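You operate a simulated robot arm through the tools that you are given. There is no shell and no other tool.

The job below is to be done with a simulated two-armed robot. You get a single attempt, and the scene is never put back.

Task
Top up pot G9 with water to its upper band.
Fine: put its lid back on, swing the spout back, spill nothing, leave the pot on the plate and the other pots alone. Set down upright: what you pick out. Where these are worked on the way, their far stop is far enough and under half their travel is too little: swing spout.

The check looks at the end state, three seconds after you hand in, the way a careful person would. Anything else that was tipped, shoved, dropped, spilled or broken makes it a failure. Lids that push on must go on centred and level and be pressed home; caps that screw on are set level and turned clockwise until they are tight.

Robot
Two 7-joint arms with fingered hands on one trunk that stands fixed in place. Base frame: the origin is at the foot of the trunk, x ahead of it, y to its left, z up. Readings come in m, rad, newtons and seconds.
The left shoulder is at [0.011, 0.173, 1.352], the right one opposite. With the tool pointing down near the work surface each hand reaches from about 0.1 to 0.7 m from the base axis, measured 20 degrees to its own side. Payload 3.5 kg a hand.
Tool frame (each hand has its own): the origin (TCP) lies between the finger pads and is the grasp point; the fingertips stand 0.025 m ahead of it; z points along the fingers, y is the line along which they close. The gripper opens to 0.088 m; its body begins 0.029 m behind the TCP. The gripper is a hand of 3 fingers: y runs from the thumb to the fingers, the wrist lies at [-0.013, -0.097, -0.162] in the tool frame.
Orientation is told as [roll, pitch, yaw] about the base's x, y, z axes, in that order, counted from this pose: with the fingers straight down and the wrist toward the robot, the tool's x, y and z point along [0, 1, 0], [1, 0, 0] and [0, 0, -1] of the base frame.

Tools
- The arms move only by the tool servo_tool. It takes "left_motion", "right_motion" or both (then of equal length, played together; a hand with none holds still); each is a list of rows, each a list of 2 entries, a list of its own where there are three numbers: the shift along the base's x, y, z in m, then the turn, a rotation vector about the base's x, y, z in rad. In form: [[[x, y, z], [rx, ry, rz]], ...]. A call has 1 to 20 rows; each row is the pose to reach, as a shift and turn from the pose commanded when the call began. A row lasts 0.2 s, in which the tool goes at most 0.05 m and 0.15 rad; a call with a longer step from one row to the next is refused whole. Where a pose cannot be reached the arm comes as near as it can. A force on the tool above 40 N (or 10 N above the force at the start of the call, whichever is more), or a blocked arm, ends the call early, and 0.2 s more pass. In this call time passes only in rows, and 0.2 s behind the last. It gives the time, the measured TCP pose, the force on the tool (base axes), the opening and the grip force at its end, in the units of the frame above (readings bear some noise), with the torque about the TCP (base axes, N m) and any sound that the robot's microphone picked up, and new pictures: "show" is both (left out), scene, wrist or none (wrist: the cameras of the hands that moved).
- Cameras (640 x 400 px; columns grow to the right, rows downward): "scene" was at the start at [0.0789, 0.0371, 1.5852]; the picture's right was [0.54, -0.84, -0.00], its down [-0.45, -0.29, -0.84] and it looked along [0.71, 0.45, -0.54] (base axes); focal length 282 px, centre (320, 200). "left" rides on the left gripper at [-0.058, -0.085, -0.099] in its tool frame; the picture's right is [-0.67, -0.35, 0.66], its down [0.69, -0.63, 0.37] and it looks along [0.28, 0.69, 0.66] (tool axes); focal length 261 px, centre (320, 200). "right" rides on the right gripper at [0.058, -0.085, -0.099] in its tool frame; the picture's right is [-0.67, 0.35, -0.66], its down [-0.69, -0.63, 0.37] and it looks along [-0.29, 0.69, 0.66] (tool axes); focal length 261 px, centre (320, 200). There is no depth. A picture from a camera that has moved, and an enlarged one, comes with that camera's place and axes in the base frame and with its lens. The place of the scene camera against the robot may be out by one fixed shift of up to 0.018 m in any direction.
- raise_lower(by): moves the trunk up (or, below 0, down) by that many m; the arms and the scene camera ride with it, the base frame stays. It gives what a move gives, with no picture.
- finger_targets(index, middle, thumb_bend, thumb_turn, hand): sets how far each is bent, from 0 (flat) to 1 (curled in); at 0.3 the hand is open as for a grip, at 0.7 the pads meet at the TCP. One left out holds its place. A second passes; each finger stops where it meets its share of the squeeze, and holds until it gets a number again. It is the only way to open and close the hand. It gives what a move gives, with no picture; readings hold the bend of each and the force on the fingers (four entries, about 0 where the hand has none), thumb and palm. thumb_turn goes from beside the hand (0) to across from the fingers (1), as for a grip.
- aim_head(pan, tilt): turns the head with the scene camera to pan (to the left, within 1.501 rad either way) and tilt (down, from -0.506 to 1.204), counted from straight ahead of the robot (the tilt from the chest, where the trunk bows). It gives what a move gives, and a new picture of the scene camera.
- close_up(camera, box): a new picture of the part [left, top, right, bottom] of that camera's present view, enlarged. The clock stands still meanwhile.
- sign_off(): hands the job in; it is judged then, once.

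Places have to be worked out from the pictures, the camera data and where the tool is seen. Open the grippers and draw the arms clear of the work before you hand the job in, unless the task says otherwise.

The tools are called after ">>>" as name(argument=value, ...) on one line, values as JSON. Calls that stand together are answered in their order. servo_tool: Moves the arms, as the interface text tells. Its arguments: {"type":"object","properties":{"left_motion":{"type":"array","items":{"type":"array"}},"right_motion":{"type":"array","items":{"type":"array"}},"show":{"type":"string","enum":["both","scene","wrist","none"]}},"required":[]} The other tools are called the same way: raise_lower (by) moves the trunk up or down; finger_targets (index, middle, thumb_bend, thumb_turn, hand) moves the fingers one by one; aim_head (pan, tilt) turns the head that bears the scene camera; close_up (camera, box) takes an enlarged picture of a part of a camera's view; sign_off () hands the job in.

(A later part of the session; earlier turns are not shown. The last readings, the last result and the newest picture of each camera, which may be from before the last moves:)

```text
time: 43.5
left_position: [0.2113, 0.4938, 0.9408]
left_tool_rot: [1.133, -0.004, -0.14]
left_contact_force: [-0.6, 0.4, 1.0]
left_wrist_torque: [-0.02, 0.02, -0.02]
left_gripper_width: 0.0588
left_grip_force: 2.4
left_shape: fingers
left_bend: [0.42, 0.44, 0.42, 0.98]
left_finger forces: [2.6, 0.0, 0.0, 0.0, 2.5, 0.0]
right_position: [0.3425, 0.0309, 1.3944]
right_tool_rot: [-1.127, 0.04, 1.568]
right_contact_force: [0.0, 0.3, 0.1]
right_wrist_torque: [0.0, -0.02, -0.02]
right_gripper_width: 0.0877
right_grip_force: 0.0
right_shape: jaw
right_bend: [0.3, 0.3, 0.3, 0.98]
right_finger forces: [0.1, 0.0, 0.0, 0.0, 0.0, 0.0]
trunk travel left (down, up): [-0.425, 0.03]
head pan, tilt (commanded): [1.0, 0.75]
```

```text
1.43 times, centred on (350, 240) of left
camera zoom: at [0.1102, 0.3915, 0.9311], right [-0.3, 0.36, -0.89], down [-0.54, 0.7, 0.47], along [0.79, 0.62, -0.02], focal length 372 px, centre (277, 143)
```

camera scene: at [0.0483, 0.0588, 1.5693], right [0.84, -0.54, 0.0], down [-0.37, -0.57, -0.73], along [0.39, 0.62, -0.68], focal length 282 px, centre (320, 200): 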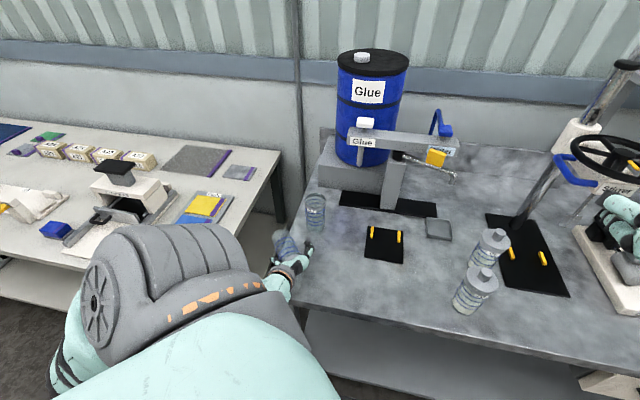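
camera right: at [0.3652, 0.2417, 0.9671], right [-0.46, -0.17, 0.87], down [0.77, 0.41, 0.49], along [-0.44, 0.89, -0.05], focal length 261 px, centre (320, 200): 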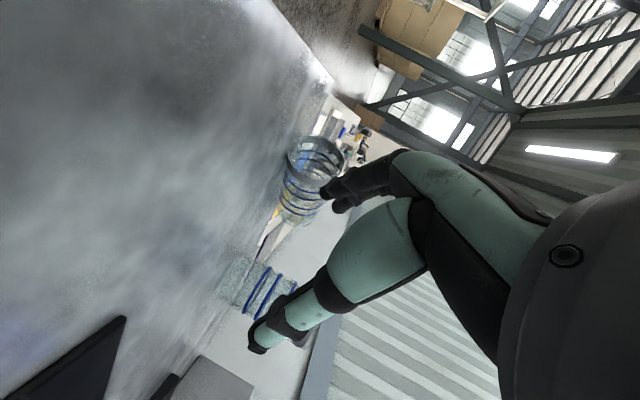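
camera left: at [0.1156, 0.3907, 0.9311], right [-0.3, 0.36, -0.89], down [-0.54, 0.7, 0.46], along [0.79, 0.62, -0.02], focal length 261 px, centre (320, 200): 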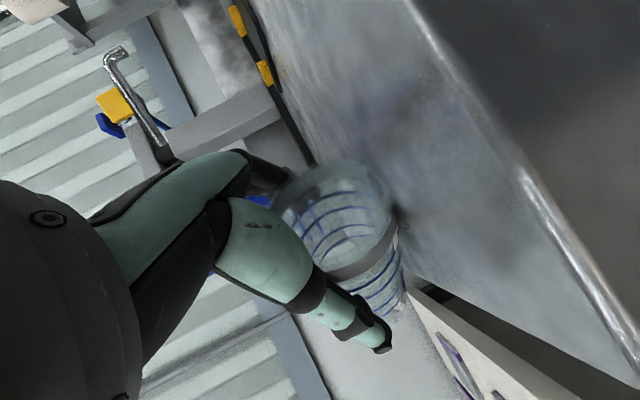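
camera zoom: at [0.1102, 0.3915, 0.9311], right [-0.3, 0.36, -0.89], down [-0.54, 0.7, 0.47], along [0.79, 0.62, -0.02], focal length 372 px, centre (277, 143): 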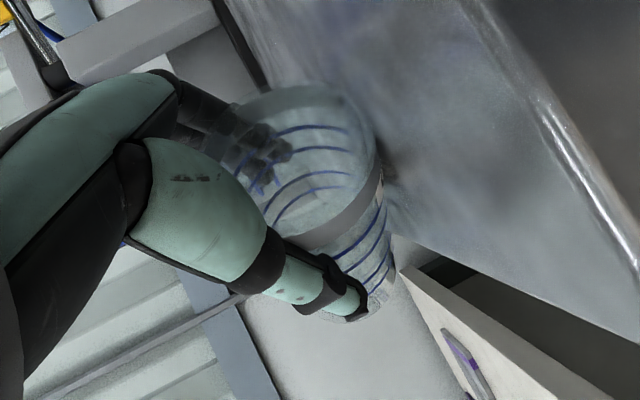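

Only index and thumb touch, a bit above the pot's axis. I reopen, lower 10 mm so both fingers bear on it, and close again more firmly.

>>> finger_targets(hand="left", index=0.32, middle=0.32, thumb_bend=0.32)

>>> servo_tool(left_motion=[[[0, 0, -0.005], [0, 0, 0]], [[0, 0, -0.011], [0, 0, 0]]], show="none")

>>> finger_targets(hand="left", index=0.5, middle=0.5, thumb_bend=0.5)

>>> close_up(camera="scene", box=[220, 190, 400, 320])

```text
time: 44.5
left_position: [0.2111, 0.4945, 0.9406]
left_tool_rot: [1.134, -0.003, -0.141]
left_contact_force: [-0.6, -0.5, -0.1]
left_wrist_torque: [0.0, 0.02, -0.01]
left_gripper_width: 0.0803
left_grip_force: 0.0
left_shape: fingers
left_bend: [0.32, 0.32, 0.32, 0.98]
left_finger forces: [0.0, 0.0, 0.0, 0.1, 0.0, 0.0]
right_position: [0.3426, 0.0302, 1.3959]
right_tool_rot: [-1.127, 0.041, 1.568]
right_contact_force: [1.2, 0.5, -0.5]
right_wrist_torque: [0.01, -0.02, -0.01]
right_gripper_width: 0.088
right_grip_force: 0.1
right_shape: jaw
right_bend: [0.3, 0.3, 0.3, 0.98]
right_finger forces: [0.0, 0.0, 0.1, 0.0, 0.0, 0.0]
trunk travel left (down, up): [-0.425, 0.03]
head pan, tilt (commanded): [1.0, 0.75]
```

```text
time: 45.1
left_position: [0.2104, 0.4938, 0.9308]
left_tool_rot: [1.14, -0.002, -0.14]
left_contact_force: [-4.1, 0.9, 11.9]
left_wrist_torque: [-0.27, 0.3, -0.11]
left_gripper_width: 0.0833
left_grip_force: 5.9
left_shape: fingers
left_bend: [0.32, 0.32, 0.32, 1.0]
left_finger forces: [0.8, 0.1, 0.1, 0.1, 10.8, 0.0]
right_position: [0.3387, 0.0284, 1.3961]
right_tool_rot: [-1.129, 0.038, 1.569]
right_contact_force: [0.3, -0.5, 0.0]
right_wrist_torque: [-0.01, 0.02, -0.02]
right_gripper_width: 0.0881
right_grip_force: 0.0
right_shape: jaw
right_bend: [0.3, 0.3, 0.3, 0.98]
right_finger forces: [0.0, 0.0, 0.0, 0.0, 0.0, 0.0]
trunk travel left (down, up): [-0.425, 0.03]
head pan, tilt (commanded): [1.0, 0.75]
```

```text
time: 46.1
left_position: [0.2095, 0.4929, 0.9314]
left_tool_rot: [1.138, -0.004, -0.139]
left_contact_force: [-5.4, 2.1, 17.1]
left_wrist_torque: [-0.44, 0.45, -0.21]
left_gripper_width: 0.061
left_grip_force: 23.9
left_shape: fingers
left_bend: [0.42, 0.48, 0.49, 1.0]
left_finger forces: [16.7, 1.8, 0.1, 0.1, 29.2, 0.1]
right_position: [0.3402, 0.0277, 1.3956]
right_tool_rot: [-1.129, 0.039, 1.57]
right_contact_force: [-0.4, 0.2, 0.1]
right_wrist_torque: [0.0, 0.02, 0.03]
right_gripper_width: 0.0879
right_grip_force: 0.0
right_shape: jaw
right_bend: [0.3, 0.3, 0.3, 0.98]
right_finger forces: [0.1, 0.1, 0.1, 0.0, 0.0, 0.1]
trunk travel left (down, up): [-0.425, 0.03]
head pan, tilt (commanded): [1.0, 0.75]
```

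```text
3.08 times, centred on (310, 255) of scene
camera zoom: at [0.0461, 0.0565, 1.5695], right [0.84, -0.54, 0.0], down [-0.37, -0.57, -0.73], along [0.39, 0.62, -0.68], focal length 868 px, centre (351, 31)
```

zoom: 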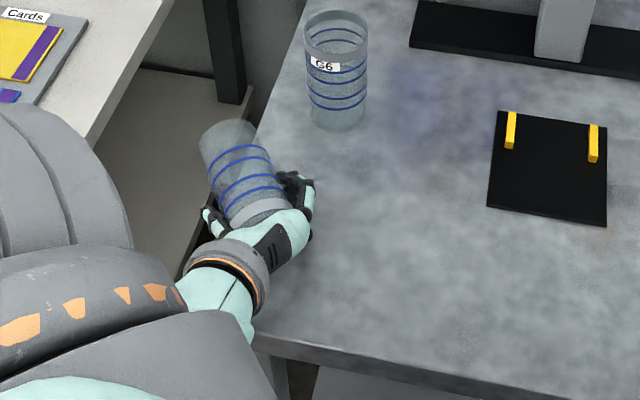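

The thumb is brushing the table, yet the grip is firm now. I lift slowly 25 mm and check that the pot comes along.

>>> servo_tool(left_motion=[[[0, 0, 0.005], [0, 0, 0]], [[0, 0, 0.01], [0, 0, 0]], [[0, 0, 0.015], [0, 0, 0]], [[0, 0, 0.02], [0, 0, 0]], [[0, 0, 0.025], [0, 0, 0]]], show="none")

>>> close_up(camera="scene", box=[220, 190, 400, 320])

>>> close_up(camera="left", box=[200, 100, 500, 380])

```text
time: 47.3
left_position: [0.2112, 0.4936, 0.9533]
left_tool_rot: [1.134, -0.003, -0.14]
left_contact_force: [0.4, 1.7, -0.9]
left_wrist_torque: [-0.01, 0.0, -0.02]
left_gripper_width: 0.0527
left_grip_force: 8.7
left_shape: fingers
left_bend: [0.45, 0.5, 0.48, 0.97]
left_finger forces: [9.1, 0.1, 0.0, 0.1, 8.7, 0.0]
right_position: [0.3421, 0.0305, 1.3956]
right_tool_rot: [-1.128, 0.04, 1.57]
right_contact_force: [0.6, 0.0, -0.3]
right_wrist_torque: [0.0, -0.01, 0.0]
right_gripper_width: 0.0879
right_grip_force: 0.0
right_shape: jaw
right_bend: [0.3, 0.3, 0.3, 0.98]
right_finger forces: [0.0, 0.0, 0.0, 0.1, 0.1, 0.0]
trunk travel left (down, up): [-0.425, 0.03]
head pan, tilt (commanded): [1.0, 0.75]
```

```text
3.08 times, centred on (310, 255) of scene
camera zoom: at [0.0484, 0.0587, 1.5693], right [0.84, -0.54, 0.0], down [-0.37, -0.57, -0.73], along [0.39, 0.62, -0.68], focal length 868 px, centre (351, 31)
```

zoom: 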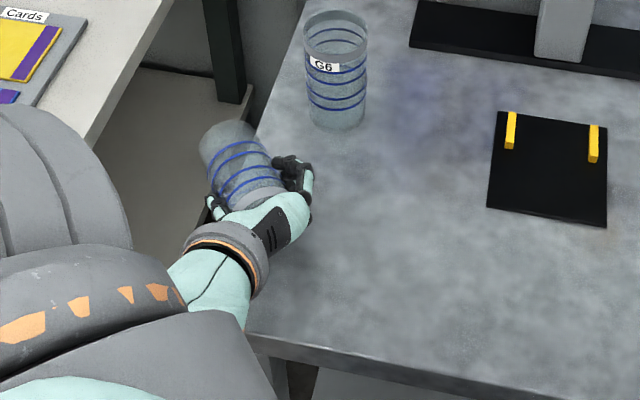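

```text
1.43 times, centred on (350, 240) of left
camera zoom: at [0.1107, 0.3918, 0.9441], right [-0.3, 0.36, -0.88], down [-0.54, 0.7, 0.47], along [0.79, 0.62, -0.02], focal length 372 px, centre (277, 143)
```

zoom: 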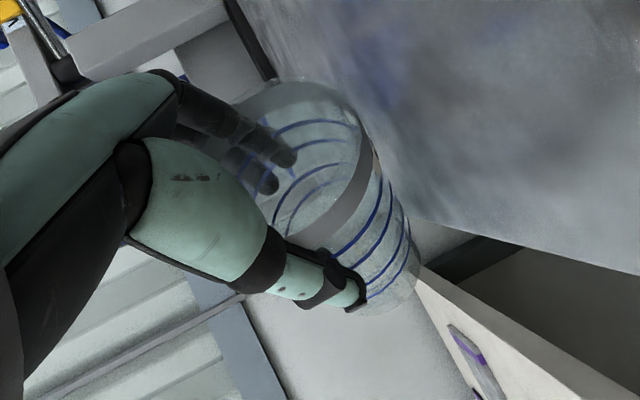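

The grip is slipping because the pads sit too high on the lying cylinder. I release and back out along the axis; then I'll grasp across it from above instead.

>>> finger_targets(hand="left", index=0.3, middle=0.3, thumb_bend=0.3)

>>> servo_tool(left_motion=[[[-0.002, -0.015, 0], [0, 0, 0]], [[-0.004, -0.03, 0], [0, 0, 0]], [[-0.006, -0.045, 0.002], [0, 0, 0]], [[-0.008, -0.06, 0.005], [0, 0, 0]], [[-0.009, -0.08, 0.015], [0, 0, 0]], [[0.01, -0.1, 0.03], [0, 0, 0]]], show="both")

>>> close_up(camera="scene", box=[220, 190, 400, 320])

```text
time: 48.3
left_position: [0.2108, 0.4954, 0.9528]
left_tool_rot: [1.134, -0.003, -0.14]
left_contact_force: [-0.3, -0.2, -0.5]
left_wrist_torque: [0.0, -0.01, -0.01]
left_gripper_width: 0.0847
left_grip_force: 0.1
left_shape: fingers
left_bend: [0.3, 0.3, 0.3, 0.97]
left_finger forces: [0.0, 0.1, 0.1, 0.0, 0.1, 0.0]
right_position: [0.3429, 0.0294, 1.3941]
right_tool_rot: [-1.127, 0.04, 1.57]
right_contact_force: [0.1, -1.0, -0.5]
right_wrist_torque: [0.01, 0.03, 0.0]
right_gripper_width: 0.0877
right_grip_force: 0.1
right_shape: jaw
right_bend: [0.3, 0.3, 0.3, 0.98]
right_finger forces: [0.0, 0.0, 0.0, 0.0, 0.1, 0.1]
trunk travel left (down, up): [-0.425, 0.03]
head pan, tilt (commanded): [1.0, 0.75]
```

```text
time: 49.7
left_position: [0.2219, 0.3947, 0.9856]
left_tool_rot: [1.135, -0.001, -0.14]
left_contact_force: [-0.1, -0.2, -0.5]
left_wrist_torque: [0.01, 0.0, 0.02]
left_gripper_width: 0.0842
left_grip_force: 0.1
left_shape: fingers
left_bend: [0.3, 0.3, 0.3, 0.97]
left_finger forces: [0.0, 0.1, 0.0, 0.0, 0.0, 0.1]
right_position: [0.3421, 0.0302, 1.3954]
right_tool_rot: [-1.125, 0.04, 1.569]
right_contact_force: [0.0, -0.5, 0.4]
right_wrist_torque: [0.02, -0.01, 0.02]
right_gripper_width: 0.0881
right_grip_force: 0.0
right_shape: jaw
right_bend: [0.3, 0.3, 0.3, 0.98]
right_finger forces: [0.1, 0.1, 0.1, 0.1, 0.1, 0.0]
trunk travel left (down, up): [-0.425, 0.03]
head pan, tilt (commanded): [1.0, 0.75]
camera scene: at [0.0492, 0.0578, 1.5693], right [0.84, -0.54, 0.0], down [-0.37, -0.57, -0.73], along [0.39, 0.62, -0.68], focal length 282 px, centre (320, 200)
camera left: at [0.1211, 0.2907, 0.9748], right [-0.3, 0.36, -0.88], down [-0.54, 0.7, 0.47], along [0.79, 0.62, -0.02], focal length 261 px, centre (320, 200)
```

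scene: 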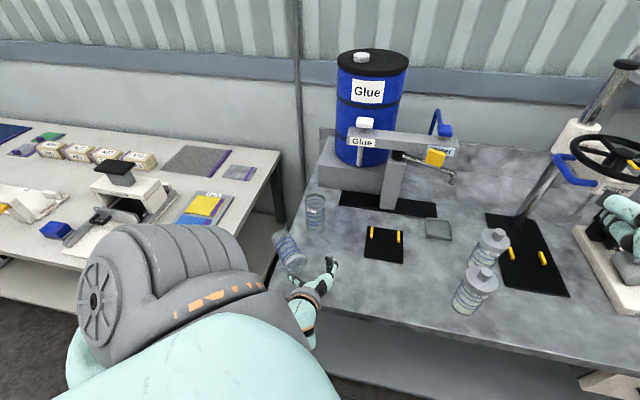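
left: 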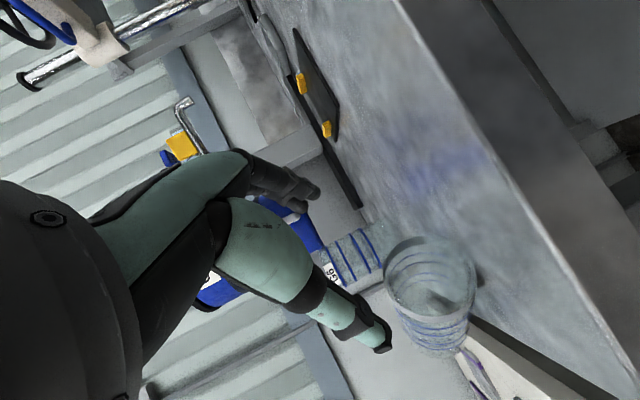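

```text
3.08 times, centred on (310, 255) of scene
camera zoom: at [0.0492, 0.0578, 1.5693], right [0.84, -0.54, 0.0], down [-0.37, -0.57, -0.73], along [0.39, 0.62, -0.68], focal length 868 px, centre (351, 31)
```

zoom: 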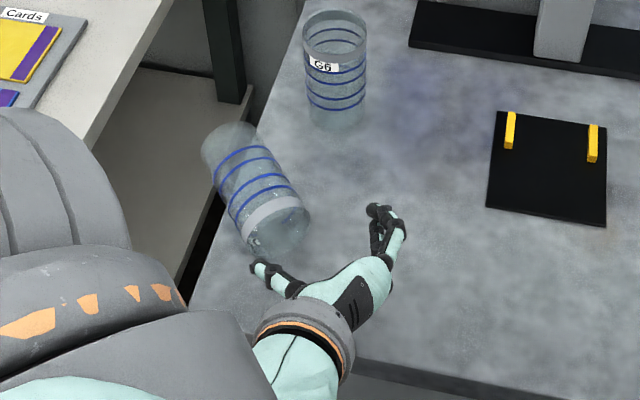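

G5 is undisturbed (mouth ≈(0.214, 0.473), centre ≈(0.216, 0.527), axis ≈86°). I turn the hand back to fingers-down while moving up and clear.

>>> servo_tool(left_motion=[[[0.01, -0.004, 0.015], [-0.1416, 0.0099, 0.0155]], [[0.02, -0.008, 0.03], [-0.2832, 0.0198, 0.0311]], [[0.03, -0.012, 0.045], [-0.4248, 0.0297, 0.0466]], [[0.04, -0.016, 0.06], [-0.5664, 0.0397, 0.0622]], [[0.05, -0.02, 0.08], [-0.7081, 0.0496, 0.0777]], [[0.06, -0.024, 0.1], [-0.8497, 0.0595, 0.0932]], [[0.07, -0.028, 0.12], [-0.9913, 0.0694, 0.1088]], [[0.08, -0.03, 0.14], [-1.1329, 0.0793, 0.1243]]], show="none")

>>> servo_tool(left_motion=[[[-0.01, 0.03, 0.01], [0, 0, -0.02]], [[-0.025, 0.07, 0.01], [0, 0, -0.04]], [[-0.045, 0.11, 0.01], [0, 0, -0.06]], [[-0.065, 0.14, 0.01], [0, 0, -0.08]], [[-0.085, 0.163, 0.0], [0, 0, -0.08]]], show="both")

>>> close_up(camera="scene", box=[220, 160, 400, 300])

```text
time: 51.5
left_position: [0.2993, 0.3629, 1.1248]
left_tool_rot: [-0.004, -0.001, 0.002]
left_contact_force: [0.7, 0.7, 0.4]
left_wrist_torque: [0.0, -0.02, -0.01]
left_gripper_width: 0.0844
left_grip_force: 0.0
left_shape: fingers
left_bend: [0.3, 0.3, 0.3, 0.98]
left_finger forces: [0.0, 0.0, 0.0, 0.0, 0.1, 0.1]
left hand out of reach, approached as far as the arm can: row 5, 6
right_position: [0.3405, 0.0293, 1.3955]
right_tool_rot: [-1.127, 0.04, 1.569]
right_contact_force: [0.0, -0.4, -0.4]
right_wrist_torque: [-0.01, 0.0, 0.03]
right_gripper_width: 0.0882
right_grip_force: 0.0
right_shape: jaw
right_bend: [0.3, 0.3, 0.3, 0.98]
right_finger forces: [0.0, 0.0, 0.1, 0.1, 0.0, 0.1]
trunk travel left (down, up): [-0.425, 0.03]
head pan, tilt (commanded): [1.0, 0.75]
```

```text
time: 52.7
left_position: [0.2168, 0.5285, 1.1249]
left_tool_rot: [0.001, -0.004, -0.076]
left_contact_force: [0.3, 0.1, -0.5]
left_wrist_torque: [0.0, 0.0, 0.02]
left_gripper_width: 0.0844
left_grip_force: 0.0
left_shape: fingers
left_bend: [0.3, 0.3, 0.3, 0.98]
left_finger forces: [0.0, 0.1, 0.0, 0.0, 0.1, 0.1]
right_position: [0.3414, 0.0301, 1.3965]
right_tool_rot: [-1.127, 0.041, 1.569]
right_contact_force: [-0.6, 0.0, 1.3]
right_wrist_torque: [0.0, 0.01, 0.04]
right_gripper_width: 0.0877
right_grip_force: 0.1
right_shape: jaw
right_bend: [0.3, 0.3, 0.3, 0.98]
right_finger forces: [0.0, 0.0, 0.0, 0.0, 0.0, 0.1]
trunk travel left (down, up): [-0.425, 0.03]
head pan, tilt (commanded): [1.0, 0.75]
camera scene: at [0.0473, 0.0588, 1.5693], right [0.84, -0.54, 0.0], down [-0.37, -0.57, -0.73], along [0.39, 0.62, -0.68], focal length 282 px, centre (320, 200)
camera left: at [0.1267, 0.4758, 1.2248], right [-0.4, -0.64, -0.66], down [-0.57, 0.73, -0.37], along [0.72, 0.23, -0.66], focal length 261 px, centre (320, 200)
```

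scene: 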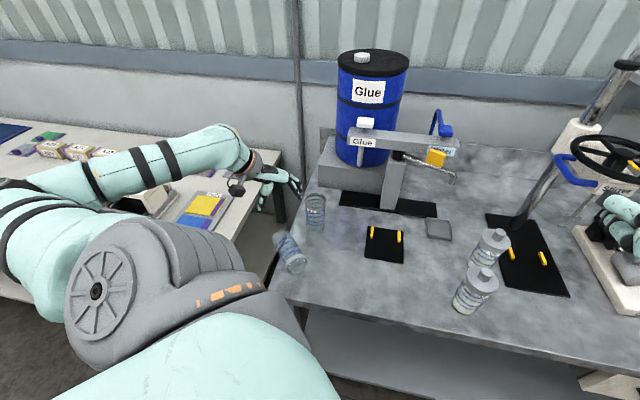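
left: 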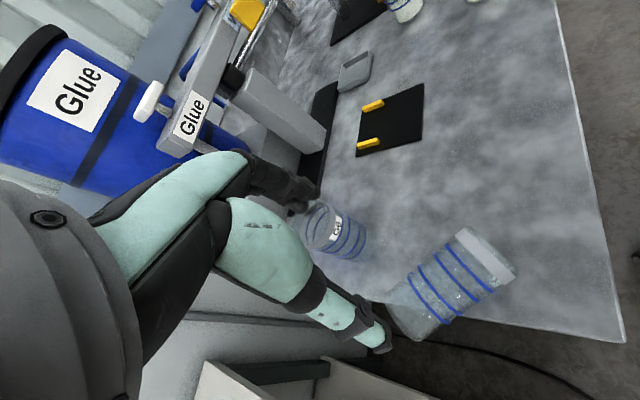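

```text
2.86 times, centred on (310, 230) of scene
camera zoom: at [0.0473, 0.0588, 1.5693], right [0.84, -0.54, 0.0], down [-0.37, -0.57, -0.73], along [0.39, 0.62, -0.68], focal length 806 px, centre (349, 114)
```

zoom: 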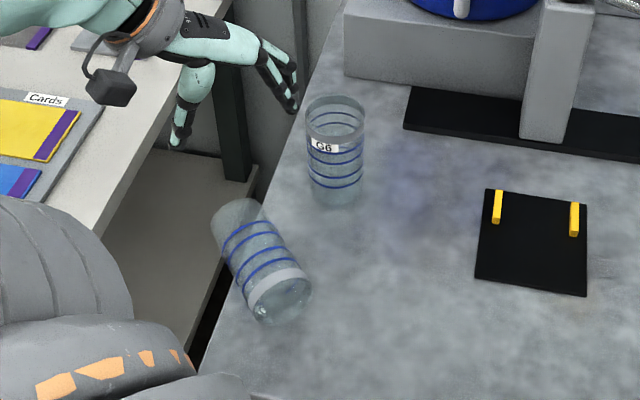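

I check G5's exact pose with the left wrist camera from above.

>>> close_up(camera="left", box=[360, 210, 540, 350])

```text
2.86 times, centred on (450, 280) of left
camera zoom: at [0.1267, 0.4758, 1.2248], right [-0.4, -0.64, -0.66], down [-0.57, 0.73, -0.37], along [0.72, 0.23, -0.66], focal length 745 px, centre (-51, -29)
```

zoom: 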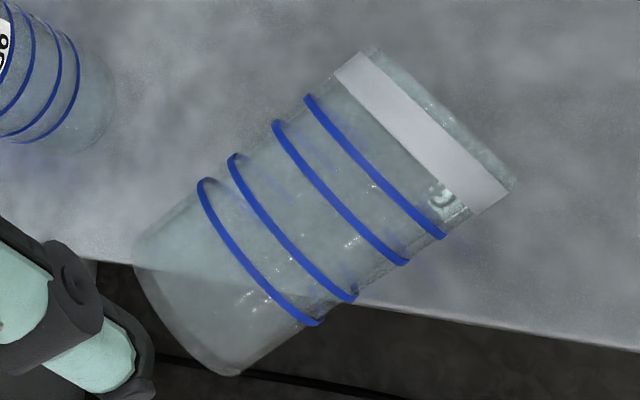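

The axis runs from (0.2155, 0.4615) to (0.2219, 0.5804). I align at its middle and descend to straddle it.

>>> servo_tool(left_motion=[[[0.002, -0.004, -0.03], [0, 0, 0.012]], [[0.002, -0.004, -0.06], [0, 0, 0.024]], [[0.002, -0.004, -0.09], [0, 0, 0.024]], [[0.002, -0.004, -0.12], [0, 0, 0.024]]], show="wrist")

>>> close_up(camera="scene", box=[220, 160, 400, 300])

```text
time: 53.7
left_position: [0.2158, 0.5241, 1.0032]
left_tool_rot: [0.002, -0.002, -0.053]
left_contact_force: [0.6, 0.4, 0.1]
left_wrist_torque: [0.0, 0.01, -0.02]
left_gripper_width: 0.0843
left_grip_force: 0.1
left_shape: fingers
left_bend: [0.3, 0.3, 0.3, 0.98]
left_finger forces: [0.1, 0.0, 0.1, 0.1, 0.1, 0.0]
right_position: [0.3421, 0.0301, 1.3944]
right_tool_rot: [-1.127, 0.041, 1.571]
right_contact_force: [0.1, 0.5, -0.6]
right_wrist_torque: [0.01, 0.0, 0.01]
right_gripper_width: 0.0879
right_grip_force: 0.1
right_shape: jaw
right_bend: [0.3, 0.3, 0.3, 0.98]
right_finger forces: [0.0, 0.0, 0.1, 0.1, 0.0, 0.1]
trunk travel left (down, up): [-0.425, 0.03]
head pan, tilt (commanded): [1.0, 0.75]
camera left: at [0.1284, 0.4696, 1.1035], right [-0.38, -0.65, -0.66], down [-0.59, 0.72, -0.37], along [0.71, 0.25, -0.66], focal length 261 px, centre (320, 200)
```

left: 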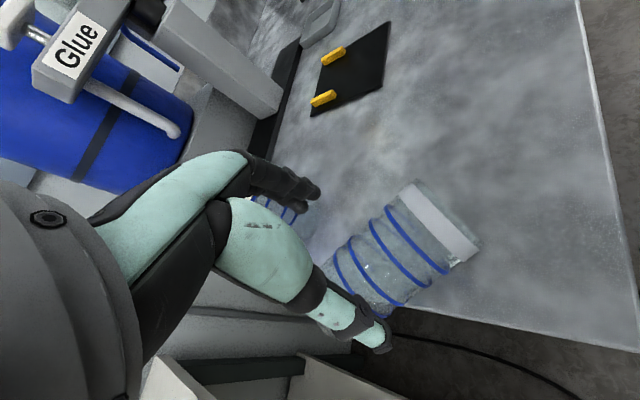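

```text
2.86 times, centred on (310, 230) of scene
camera zoom: at [0.0487, 0.0591, 1.5693], right [0.84, -0.54, 0.0], down [-0.37, -0.57, -0.73], along [0.39, 0.62, -0.68], focal length 806 px, centre (349, 114)
```

zoom: 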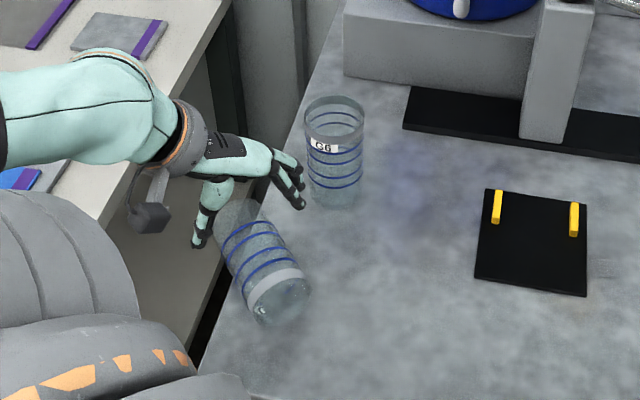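

The camera correction agrees with where the hand appears, and the hand is centred over the pot within ~3 mm. I descend the last 7 cm.

>>> servo_tool(left_motion=[[[0.002, -0.001, -0.02], [0, 0, 0]], [[0.002, -0.001, -0.04], [0, 0, 0]], [[0.002, -0.001, -0.055], [0, 0, 0]], [[0.002, -0.001, -0.07], [0, 0, 0]]], show="wrist")

>>> close_up(camera="scene", box=[220, 160, 400, 300])

```text
time: 54.7
left_position: [0.2201, 0.5218, 0.9352]
left_tool_rot: [-0.001, -0.003, -0.052]
left_contact_force: [-0.6, 0.1, 0.0]
left_wrist_torque: [0.01, 0.0, -0.03]
left_gripper_width: 0.0843
left_grip_force: 0.0
left_shape: fingers
left_bend: [0.3, 0.3, 0.3, 0.98]
left_finger forces: [0.1, 0.0, 0.0, 0.1, 0.0, 0.0]
right_position: [0.3423, 0.0292, 1.3958]
right_tool_rot: [-1.128, 0.039, 1.569]
right_contact_force: [0.0, -0.5, 0.4]
right_wrist_torque: [-0.01, 0.01, 0.04]
right_gripper_width: 0.0881
right_grip_force: 0.0
right_shape: jaw
right_bend: [0.3, 0.3, 0.3, 0.98]
right_finger forces: [0.0, 0.1, 0.1, 0.0, 0.1, 0.0]
trunk travel left (down, up): [-0.425, 0.03]
head pan, tilt (commanded): [1.0, 0.75]
camera left: at [0.1323, 0.4673, 1.035], right [-0.38, -0.65, -0.66], down [-0.59, 0.72, -0.37], along [0.71, 0.25, -0.66], focal length 261 px, centre (320, 200)
```

left: 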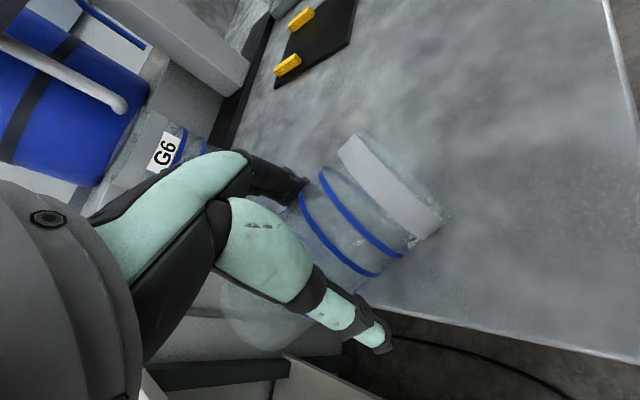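

```text
2.86 times, centred on (310, 230) of scene
camera zoom: at [0.0484, 0.0588, 1.5693], right [0.84, -0.54, 0.0], down [-0.37, -0.57, -0.73], along [0.39, 0.62, -0.68], focal length 806 px, centre (349, 114)
```

zoom: 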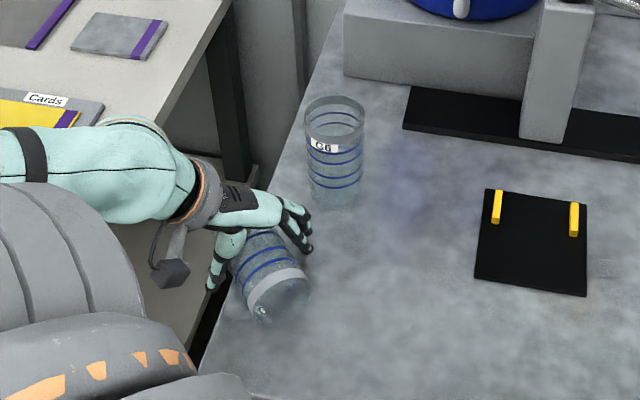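

The hand straddles the pot without touching. I close the fingers.

>>> finger_targets(hand="left", index=0.45, middle=0.45, thumb_bend=0.45)

>>> close_up(camera="scene", box=[220, 160, 400, 300])

```text
time: 55.7
left_position: [0.2203, 0.5217, 0.9349]
left_tool_rot: [0.001, -0.001, -0.056]
left_contact_force: [-0.8, -0.6, 0.4]
left_wrist_torque: [0.0, -0.01, 0.0]
left_gripper_width: 0.0557
left_grip_force: 1.0
left_shape: fingers
left_bend: [0.44, 0.45, 0.43, 0.98]
left_finger forces: [1.2, 0.0, 0.0, 0.0, 1.4, 0.0]
right_position: [0.3413, 0.0306, 1.3953]
right_tool_rot: [-1.127, 0.04, 1.569]
right_contact_force: [-0.5, -0.4, -0.4]
right_wrist_torque: [-0.01, 0.0, 0.01]
right_gripper_width: 0.0877
right_grip_force: 0.1
right_shape: jaw
right_bend: [0.3, 0.3, 0.3, 0.98]
right_finger forces: [0.0, 0.1, 0.0, 0.1, 0.0, 0.1]
trunk travel left (down, up): [-0.425, 0.03]
head pan, tilt (commanded): [1.0, 0.75]
```

```text
2.86 times, centred on (310, 230) of scene
camera zoom: at [0.0483, 0.0588, 1.5693], right [0.84, -0.54, 0.0], down [-0.37, -0.57, -0.73], along [0.39, 0.62, -0.68], focal length 806 px, centre (349, 114)
```

zoom: 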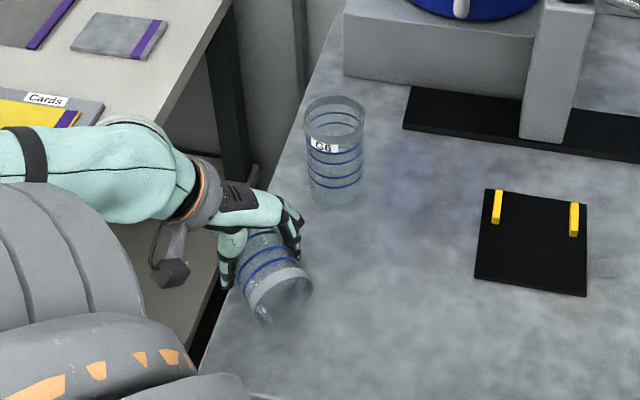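

The body is slimmer than I thought (~0.058 m), so I reopen a little, lower 8 mm to reach its widest part, and close firmly.

>>> finger_targets(hand="left", index=0.36, middle=0.36, thumb_bend=0.36)

>>> servo_tool(left_motion=[[[0, 0, -0.004], [0, 0, 0]], [[0, 0, -0.008], [0, 0, 0]]], show="none")

>>> finger_targets(hand="left", index=0.52, middle=0.52, thumb_bend=0.52)

>>> close_up(camera="scene", box=[220, 160, 400, 300])

```text
time: 56.7
left_position: [0.2211, 0.521, 0.9362]
left_tool_rot: [0.0, -0.001, -0.053]
left_contact_force: [0.2, -0.1, -0.6]
left_wrist_torque: [0.0, 0.02, 0.0]
left_gripper_width: 0.0716
left_grip_force: 0.1
left_shape: fingers
left_bend: [0.36, 0.36, 0.36, 0.98]
left_finger forces: [0.1, 0.0, 0.1, 0.1, 0.0, 0.0]
right_position: [0.3421, 0.03, 1.3964]
right_tool_rot: [-1.129, 0.039, 1.569]
right_contact_force: [0.3, 0.8, -0.1]
right_wrist_torque: [-0.02, -0.01, -0.05]
right_gripper_width: 0.0877
right_grip_force: 0.2
right_shape: jaw
right_bend: [0.3, 0.3, 0.3, 0.98]
right_finger forces: [0.0, 0.0, 0.1, 0.1, 0.0, 0.0]
trunk travel left (down, up): [-0.425, 0.03]
head pan, tilt (commanded): [1.0, 0.75]
```

```text
time: 57.3
left_position: [0.2205, 0.5223, 0.9266]
left_tool_rot: [0.001, -0.004, -0.056]
left_contact_force: [-0.1, -0.2, 2.9]
left_wrist_torque: [0.04, -0.08, 0.04]
left_gripper_width: 0.0716
left_grip_force: 1.2
left_shape: fingers
left_bend: [0.36, 0.36, 0.36, 0.98]
left_finger forces: [0.0, 2.5, 0.1, 0.0, 0.0, 0.0]
right_position: [0.3424, 0.0308, 1.3943]
right_tool_rot: [-1.127, 0.04, 1.569]
right_contact_force: [0.5, -0.3, 0.1]
right_wrist_torque: [-0.04, -0.04, -0.01]
right_gripper_width: 0.0879
right_grip_force: 0.0
right_shape: jaw
right_bend: [0.3, 0.3, 0.3, 0.98]
right_finger forces: [0.0, 0.0, 0.0, 0.0, 0.1, 0.1]
trunk travel left (down, up): [-0.425, 0.03]
head pan, tilt (commanded): [1.0, 0.75]
```

```text
time: 58.3
left_position: [0.2221, 0.5206, 0.928]
left_tool_rot: [0.002, -0.005, -0.053]
left_contact_force: [6.0, 1.6, 22.4]
left_wrist_torque: [0.19, -1.05, 0.0]
left_gripper_width: 0.0517
left_grip_force: 19.7
left_shape: fingers
left_bend: [0.45, 0.42, 0.47, 0.97]
left_finger forces: [8.3, 22.8, 0.0, 0.0, 8.5, 0.0]
right_position: [0.3421, 0.028, 1.3966]
right_tool_rot: [-1.129, 0.04, 1.569]
right_contact_force: [0.8, 0.5, 0.3]
right_wrist_torque: [-0.04, 0.05, -0.01]
right_gripper_width: 0.088
right_grip_force: 0.0
right_shape: jaw
right_bend: [0.3, 0.3, 0.3, 0.98]
right_finger forces: [0.0, 0.1, 0.0, 0.0, 0.0, 0.0]
trunk travel left (down, up): [-0.425, 0.03]
head pan, tilt (commanded): [1.0, 0.75]
```

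```text
2.86 times, centred on (310, 230) of scene
camera zoom: at [0.0481, 0.0556, 1.5695], right [0.84, -0.54, 0.0], down [-0.37, -0.57, -0.73], along [0.39, 0.62, -0.68], focal length 806 px, centre (349, 114)
```

zoom: 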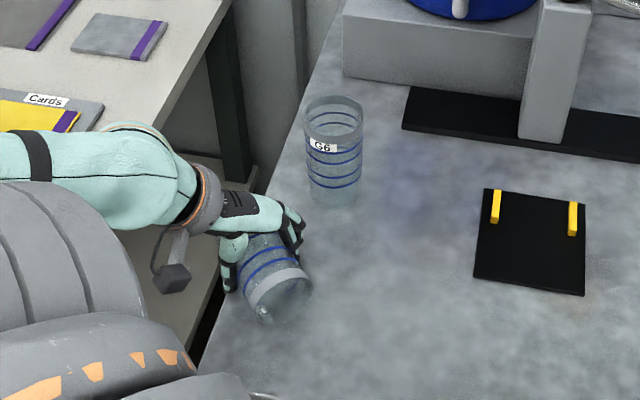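

The middle finger touches the table, but index and thumb hold the pot at ~8 N. I lift slowly and check.

>>> servo_tool(left_motion=[[[0, 0, 0.004], [0, 0, 0]], [[0, 0, 0.008], [0, 0, 0]], [[0, 0, 0.012], [0, 0, 0]], [[0, 0, 0.018], [0, 0, 0]], [[0, 0, 0.025], [0, 0, 0]]], show="wrist")

>>> close_up(camera="scene", box=[220, 160, 400, 300])

```text
time: 59.5
left_position: [0.2191, 0.5218, 0.9518]
left_tool_rot: [-0.002, 0.0, -0.054]
left_contact_force: [0.1, -0.2, -1.2]
left_wrist_torque: [0.0, 0.0, 0.0]
left_gripper_width: 0.0518
left_grip_force: 8.8
left_shape: fingers
left_bend: [0.45, 0.52, 0.47, 0.97]
left_finger forces: [8.2, 0.4, 0.0, 0.0, 8.4, 0.0]
right_position: [0.3414, 0.0305, 1.3942]
right_tool_rot: [-1.128, 0.039, 1.568]
right_contact_force: [0.3, -0.3, -0.3]
right_wrist_torque: [0.01, 0.01, -0.01]
right_gripper_width: 0.088
right_grip_force: 0.1
right_shape: jaw
right_bend: [0.3, 0.3, 0.3, 0.98]
right_finger forces: [0.1, 0.0, 0.1, 0.0, 0.0, 0.0]
trunk travel left (down, up): [-0.425, 0.03]
head pan, tilt (commanded): [1.0, 0.75]
camera left: at [0.131, 0.4683, 1.052], right [-0.38, -0.65, -0.66], down [-0.59, 0.72, -0.37], along [0.71, 0.25, -0.66], focal length 261 px, centre (320, 200)
```

left: 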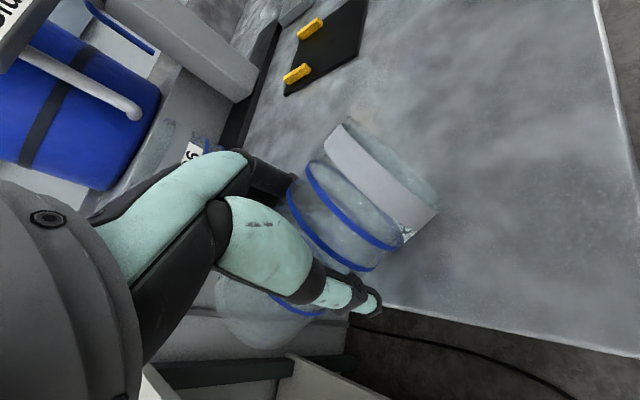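

```text
2.86 times, centred on (310, 230) of scene
camera zoom: at [0.0483, 0.0591, 1.5693], right [0.84, -0.54, 0.0], down [-0.37, -0.57, -0.73], along [0.39, 0.62, -0.68], focal length 806 px, centre (349, 114)
```

zoom: 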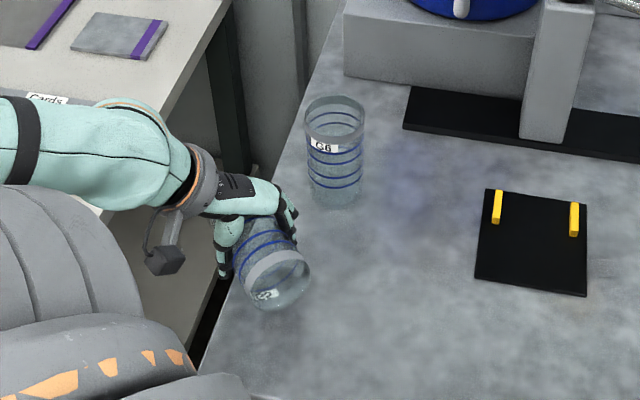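

The pot is held and lifted (about 1.2 N weight). I raise it further, clear of G6, and look.

>>> servo_tool(left_motion=[[[0, 0, 0.02], [0, 0, 0]], [[0, 0, 0.04], [0, 0, 0]], [[0, 0, 0.06], [0, 0, 0]], [[0, -0.01, 0.085], [0, 0, 0]], [[0.01, -0.02, 0.11], [0, 0, 0]], [[0.02, -0.04, 0.13], [0, 0, 0]]], show="wrist")

>>> close_up(camera="scene", box=[200, 120, 400, 260])

```text
time: 60.9
left_position: [0.2379, 0.4813, 1.0829]
left_tool_rot: [0.0, -0.002, -0.052]
left_contact_force: [0.0, -0.1, -0.8]
left_wrist_torque: [-0.04, 0.04, 0.0]
left_gripper_width: 0.0513
left_grip_force: 9.0
left_shape: fingers
left_bend: [0.45, 0.52, 0.47, 0.97]
left_finger forces: [8.3, 0.6, 0.0, 0.0, 8.5, 0.0]
right_position: [0.3438, 0.0279, 1.3943]
right_tool_rot: [-1.127, 0.04, 1.569]
right_contact_force: [0.5, 0.8, -0.6]
right_wrist_torque: [0.01, 0.01, 0.01]
right_gripper_width: 0.0877
right_grip_force: 0.0
right_shape: jaw
right_bend: [0.3, 0.3, 0.3, 0.98]
right_finger forces: [0.1, 0.1, 0.0, 0.0, 0.0, 0.0]
trunk travel left (down, up): [-0.425, 0.03]
head pan, tilt (commanded): [1.0, 0.75]
camera left: at [0.1507, 0.4271, 1.1833], right [-0.38, -0.65, -0.66], down [-0.59, 0.72, -0.37], along [0.71, 0.25, -0.66], focal length 261 px, centre (320, 200)
```

left: 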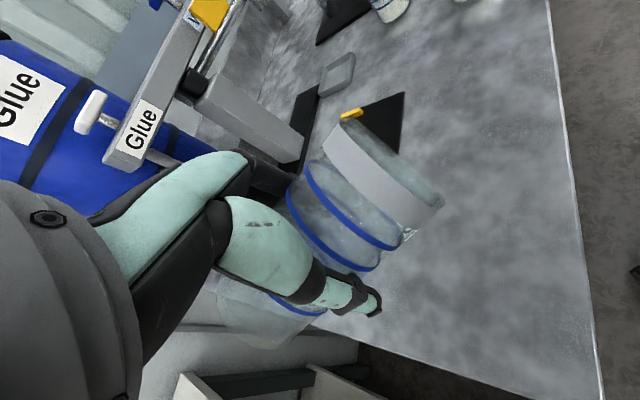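

```text
2.86 times, centred on (300, 190) of scene
camera zoom: at [0.0488, 0.0584, 1.5693], right [0.84, -0.54, 0.0], down [-0.37, -0.57, -0.73], along [0.39, 0.62, -0.68], focal length 806 px, centre (377, 229)
```

zoom: 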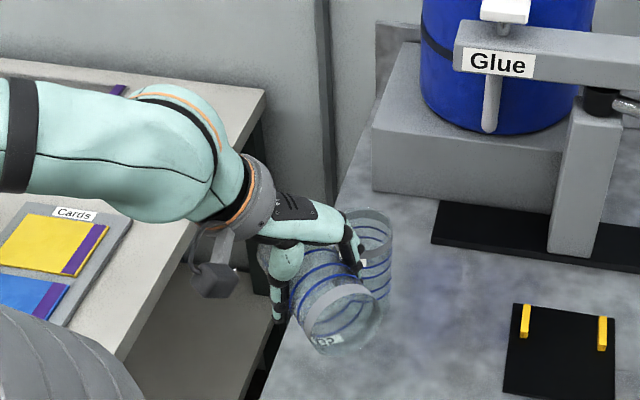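

G5 is held securely. I carry it over the free middle of the table at height.

>>> servo_tool(left_motion=[[[0.02, -0.03, 0.02], [0, 0, 0]], [[0.045, -0.06, 0.04], [0, 0, 0]], [[0.07, -0.09, 0.05], [0, 0, 0]], [[0.1, -0.12, 0.05], [0, 0, 0]], [[0.13, -0.15, 0.05], [0, 0, 0]], [[0.162, -0.18, 0.05], [0, 0, 0]]], show="scene")

```text
time: 62.3
left_position: [0.4024, 0.2996, 1.1308]
left_tool_rot: [-0.001, 0.0, -0.054]
left_contact_force: [0.0, 0.2, -1.3]
left_wrist_torque: [-0.04, 0.0, 0.0]
left_gripper_width: 0.0508
left_grip_force: 8.8
left_shape: fingers
left_bend: [0.45, 0.51, 0.48, 0.97]
left_finger forces: [8.2, 1.0, 0.0, 0.0, 8.4, 0.0]
right_position: [0.3447, 0.0298, 1.3944]
right_tool_rot: [-1.126, 0.04, 1.569]
right_contact_force: [-0.6, 0.1, -1.0]
right_wrist_torque: [0.03, 0.0, 0.02]
right_gripper_width: 0.088
right_grip_force: 0.0
right_shape: jaw
right_bend: [0.3, 0.3, 0.3, 0.98]
right_finger forces: [0.0, 0.0, 0.0, 0.1, 0.0, 0.0]
trunk travel left (down, up): [-0.425, 0.03]
head pan, tilt (commanded): [1.0, 0.75]
camera scene: at [0.0507, 0.0582, 1.5692], right [0.84, -0.54, 0.0], down [-0.37, -0.57, -0.73], along [0.39, 0.62, -0.68], focal length 282 px, centre (320, 200)
```

scene: 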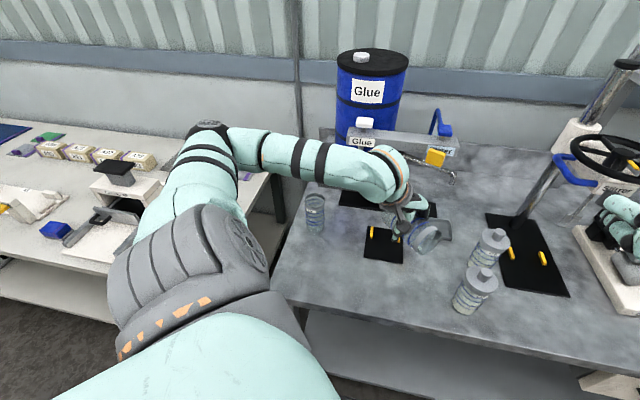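

I roll the hand about the pinch axis so that the pot's bottom swings down, first 45°.

>>> servo_tool(left_motion=[[[0, 0, 0], [-0.13, 0.007, 0]], [[0, 0, 0], [-0.26, 0.014, 0]], [[0, 0, 0], [-0.39, 0.021, 0]], [[0, 0, 0], [-0.52, 0.028, 0]], [[0, 0, 0], [-0.65, 0.035, 0]], [[0, 0, 0], [-0.78, 0.042, 0]]], show="both")

>>> close_up(camera="scene", box=[340, 160, 520, 300])

```text
time: 63.7
left_position: [0.4025, 0.3026, 1.1314]
left_tool_rot: [-0.783, -0.001, -0.052]
left_contact_force: [0.4, -0.1, -1.3]
left_wrist_torque: [0.01, -0.03, 0.02]
left_gripper_width: 0.051
left_grip_force: 7.8
left_shape: fingers
left_bend: [0.46, 0.51, 0.48, 0.97]
left_finger forces: [7.7, 0.8, 0.0, 0.0, 8.2, 0.0]
right_position: [0.3431, 0.0312, 1.3942]
right_tool_rot: [-1.128, 0.041, 1.568]
right_contact_force: [-0.1, 0.0, -0.2]
right_wrist_torque: [0.0, -0.03, 0.01]
right_gripper_width: 0.088
right_grip_force: 0.1
right_shape: jaw
right_bend: [0.3, 0.3, 0.3, 0.98]
right_finger forces: [0.0, 0.0, 0.0, 0.0, 0.1, 0.0]
trunk travel left (down, up): [-0.425, 0.03]
head pan, tilt (commanded): [1.0, 0.75]
camera scene: at [0.0485, 0.0593, 1.5692], right [0.84, -0.54, 0.0], down [-0.37, -0.57, -0.73], along [0.39, 0.62, -0.68], focal length 282 px, centre (320, 200)
camera left: at [0.3182, 0.3348, 1.2435], right [-0.4, -0.92, 0.01], down [-0.62, 0.26, -0.74], along [0.68, -0.3, -0.67], focal length 261 px, centre (320, 200)
```

scene: 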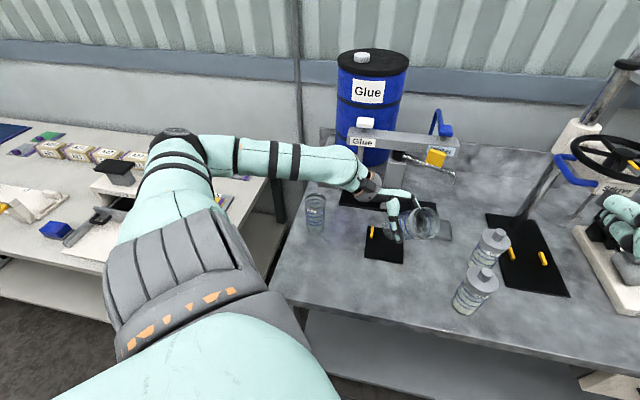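
left: 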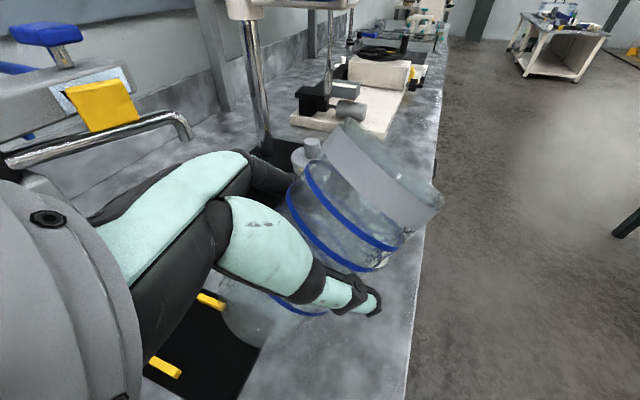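

```text
2.86 times, centred on (430, 230) of scene
camera zoom: at [0.0485, 0.0593, 1.5692], right [0.84, -0.54, 0.0], down [-0.37, -0.57, -0.73], along [0.39, 0.62, -0.68], focal length 806 px, centre (6, 114)
```

zoom: 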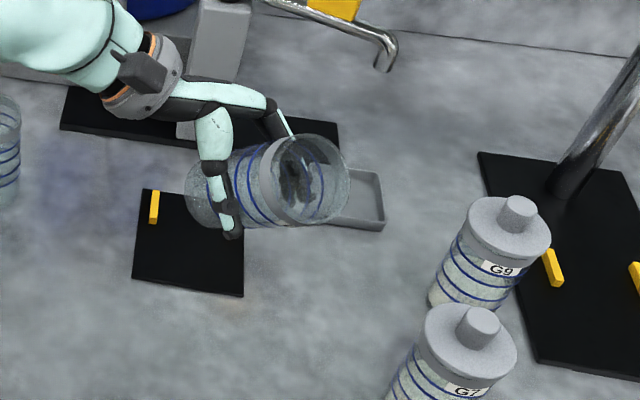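

The roll works and the pot stays fixed in the hand. I continue the remaining 45°.

>>> servo_tool(left_motion=[[[0, 0, 0], [-0.13, 0.007, 0]], [[0, 0, 0], [-0.26, 0.014, 0]], [[0, 0, 0], [-0.39, 0.021, 0]], [[0, 0, 0], [-0.52, 0.028, 0]], [[0, 0, 0], [-0.65, 0.035, 0]], [[0, 0, 0], [-0.76, 0.041, 0]]], show="both")

>>> close_up(camera="scene", box=[340, 140, 520, 280])

>>> close_up(camera="right", box=[0, 0, 640, 400])

```text
time: 65.1
left_position: [0.402, 0.3014, 1.1307]
left_tool_rot: [-1.545, 0.0, -0.052]
left_contact_force: [0.2, -0.4, -1.7]
left_wrist_torque: [0.01, 0.06, -0.04]
left_gripper_width: 0.0506
left_grip_force: 8.5
left_shape: fingers
left_bend: [0.46, 0.52, 0.48, 0.97]
left_finger forces: [7.8, 0.5, 0.0, 0.1, 8.1, 0.0]
right_position: [0.3415, 0.031, 1.3951]
right_tool_rot: [-1.129, 0.041, 1.568]
right_contact_force: [0.4, 0.7, 0.8]
right_wrist_torque: [0.02, -0.04, -0.02]
right_gripper_width: 0.088
right_grip_force: 0.1
right_shape: jaw
right_bend: [0.3, 0.3, 0.3, 0.98]
right_finger forces: [0.0, 0.0, 0.0, 0.0, 0.1, 0.0]
trunk travel left (down, up): [-0.425, 0.03]
head pan, tilt (commanded): [1.0, 0.75]
camera scene: at [0.0486, 0.0586, 1.5693], right [0.84, -0.54, 0.0], down [-0.37, -0.57, -0.73], along [0.39, 0.62, -0.68], focal length 282 px, centre (320, 200)
camera left: at [0.3219, 0.4032, 1.1925], right [-0.38, -0.65, 0.65], down [-0.65, -0.31, -0.69], along [0.66, -0.69, -0.3], focal length 261 px, centre (320, 200)
```

scene: 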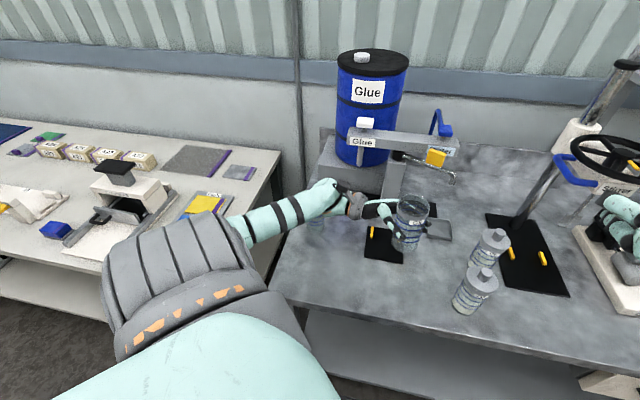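
left: 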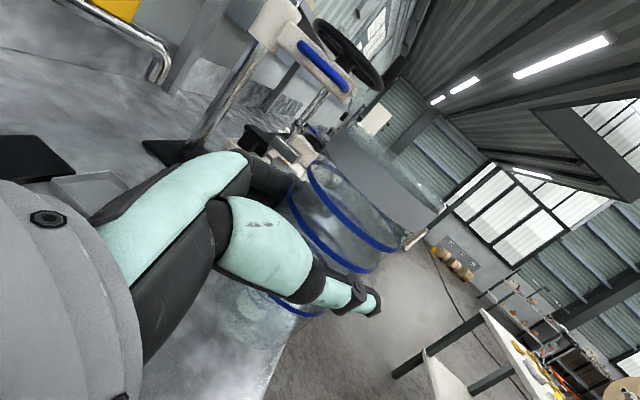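

```text
2.86 times, centred on (430, 210) of scene
camera zoom: at [0.0486, 0.0586, 1.5693], right [0.84, -0.54, 0.0], down [-0.37, -0.57, -0.73], along [0.39, 0.62, -0.68], focal length 806 px, centre (6, 171)
```

zoom: 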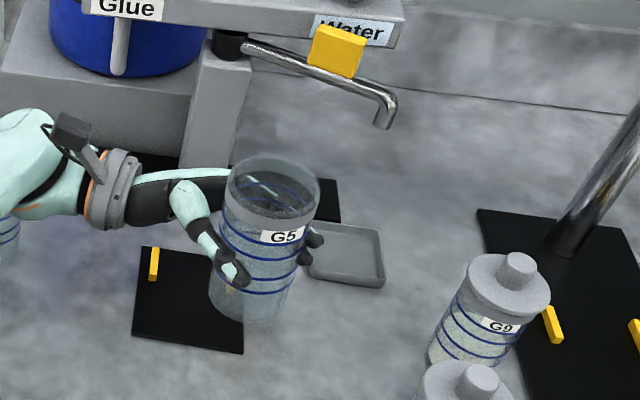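

```text
1.00 times, centred on (320, 200) of right (not enlarged: the box is as wide or as high as the picture)
camera zoom: at [0.2282, -0.0551, 1.388], right [-0.3, 0.38, 0.87], down [0.62, -0.61, 0.49], along [0.72, 0.69, -0.05], focal length 261 px, centre (320, 200)
```

zoom: 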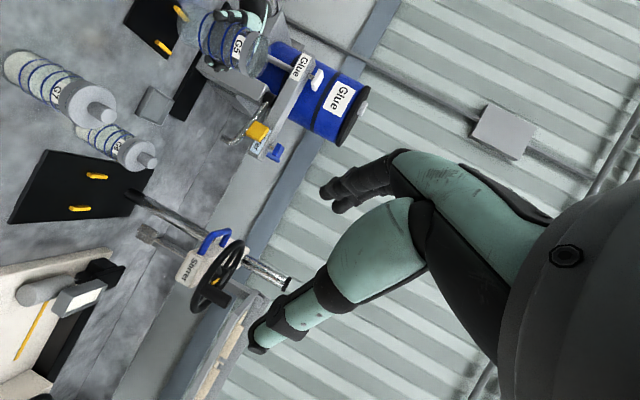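

G5 is now upright in the hand with its label facing me. I compare its axis with the other pots to see any residual tilt.

>>> close_up(camera="right", box=[170, 0, 290, 90])

>>> close_up(camera="scene", box=[370, 180, 450, 260])

```text
4.44 times, centred on (230, 45) of right
camera zoom: at [0.2282, -0.0551, 1.388], right [-0.3, 0.38, 0.87], down [0.62, -0.61, 0.49], along [0.72, 0.69, -0.05], focal length 1158 px, centre (720, 889)
```

zoom: 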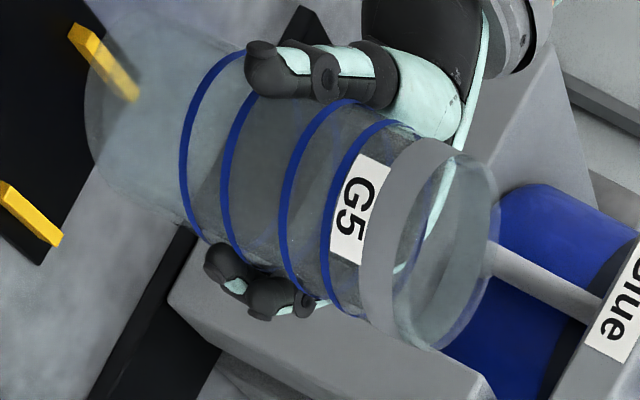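

```text
5.00 times, centred on (410, 220) of scene
camera zoom: at [0.0486, 0.0586, 1.5693], right [0.84, -0.54, 0.0], down [-0.37, -0.57, -0.73], along [0.39, 0.62, -0.68], focal length 1411 px, centre (-130, 100)
```

zoom: 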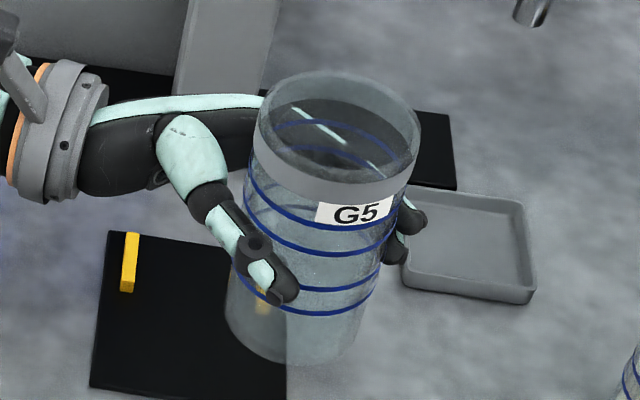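

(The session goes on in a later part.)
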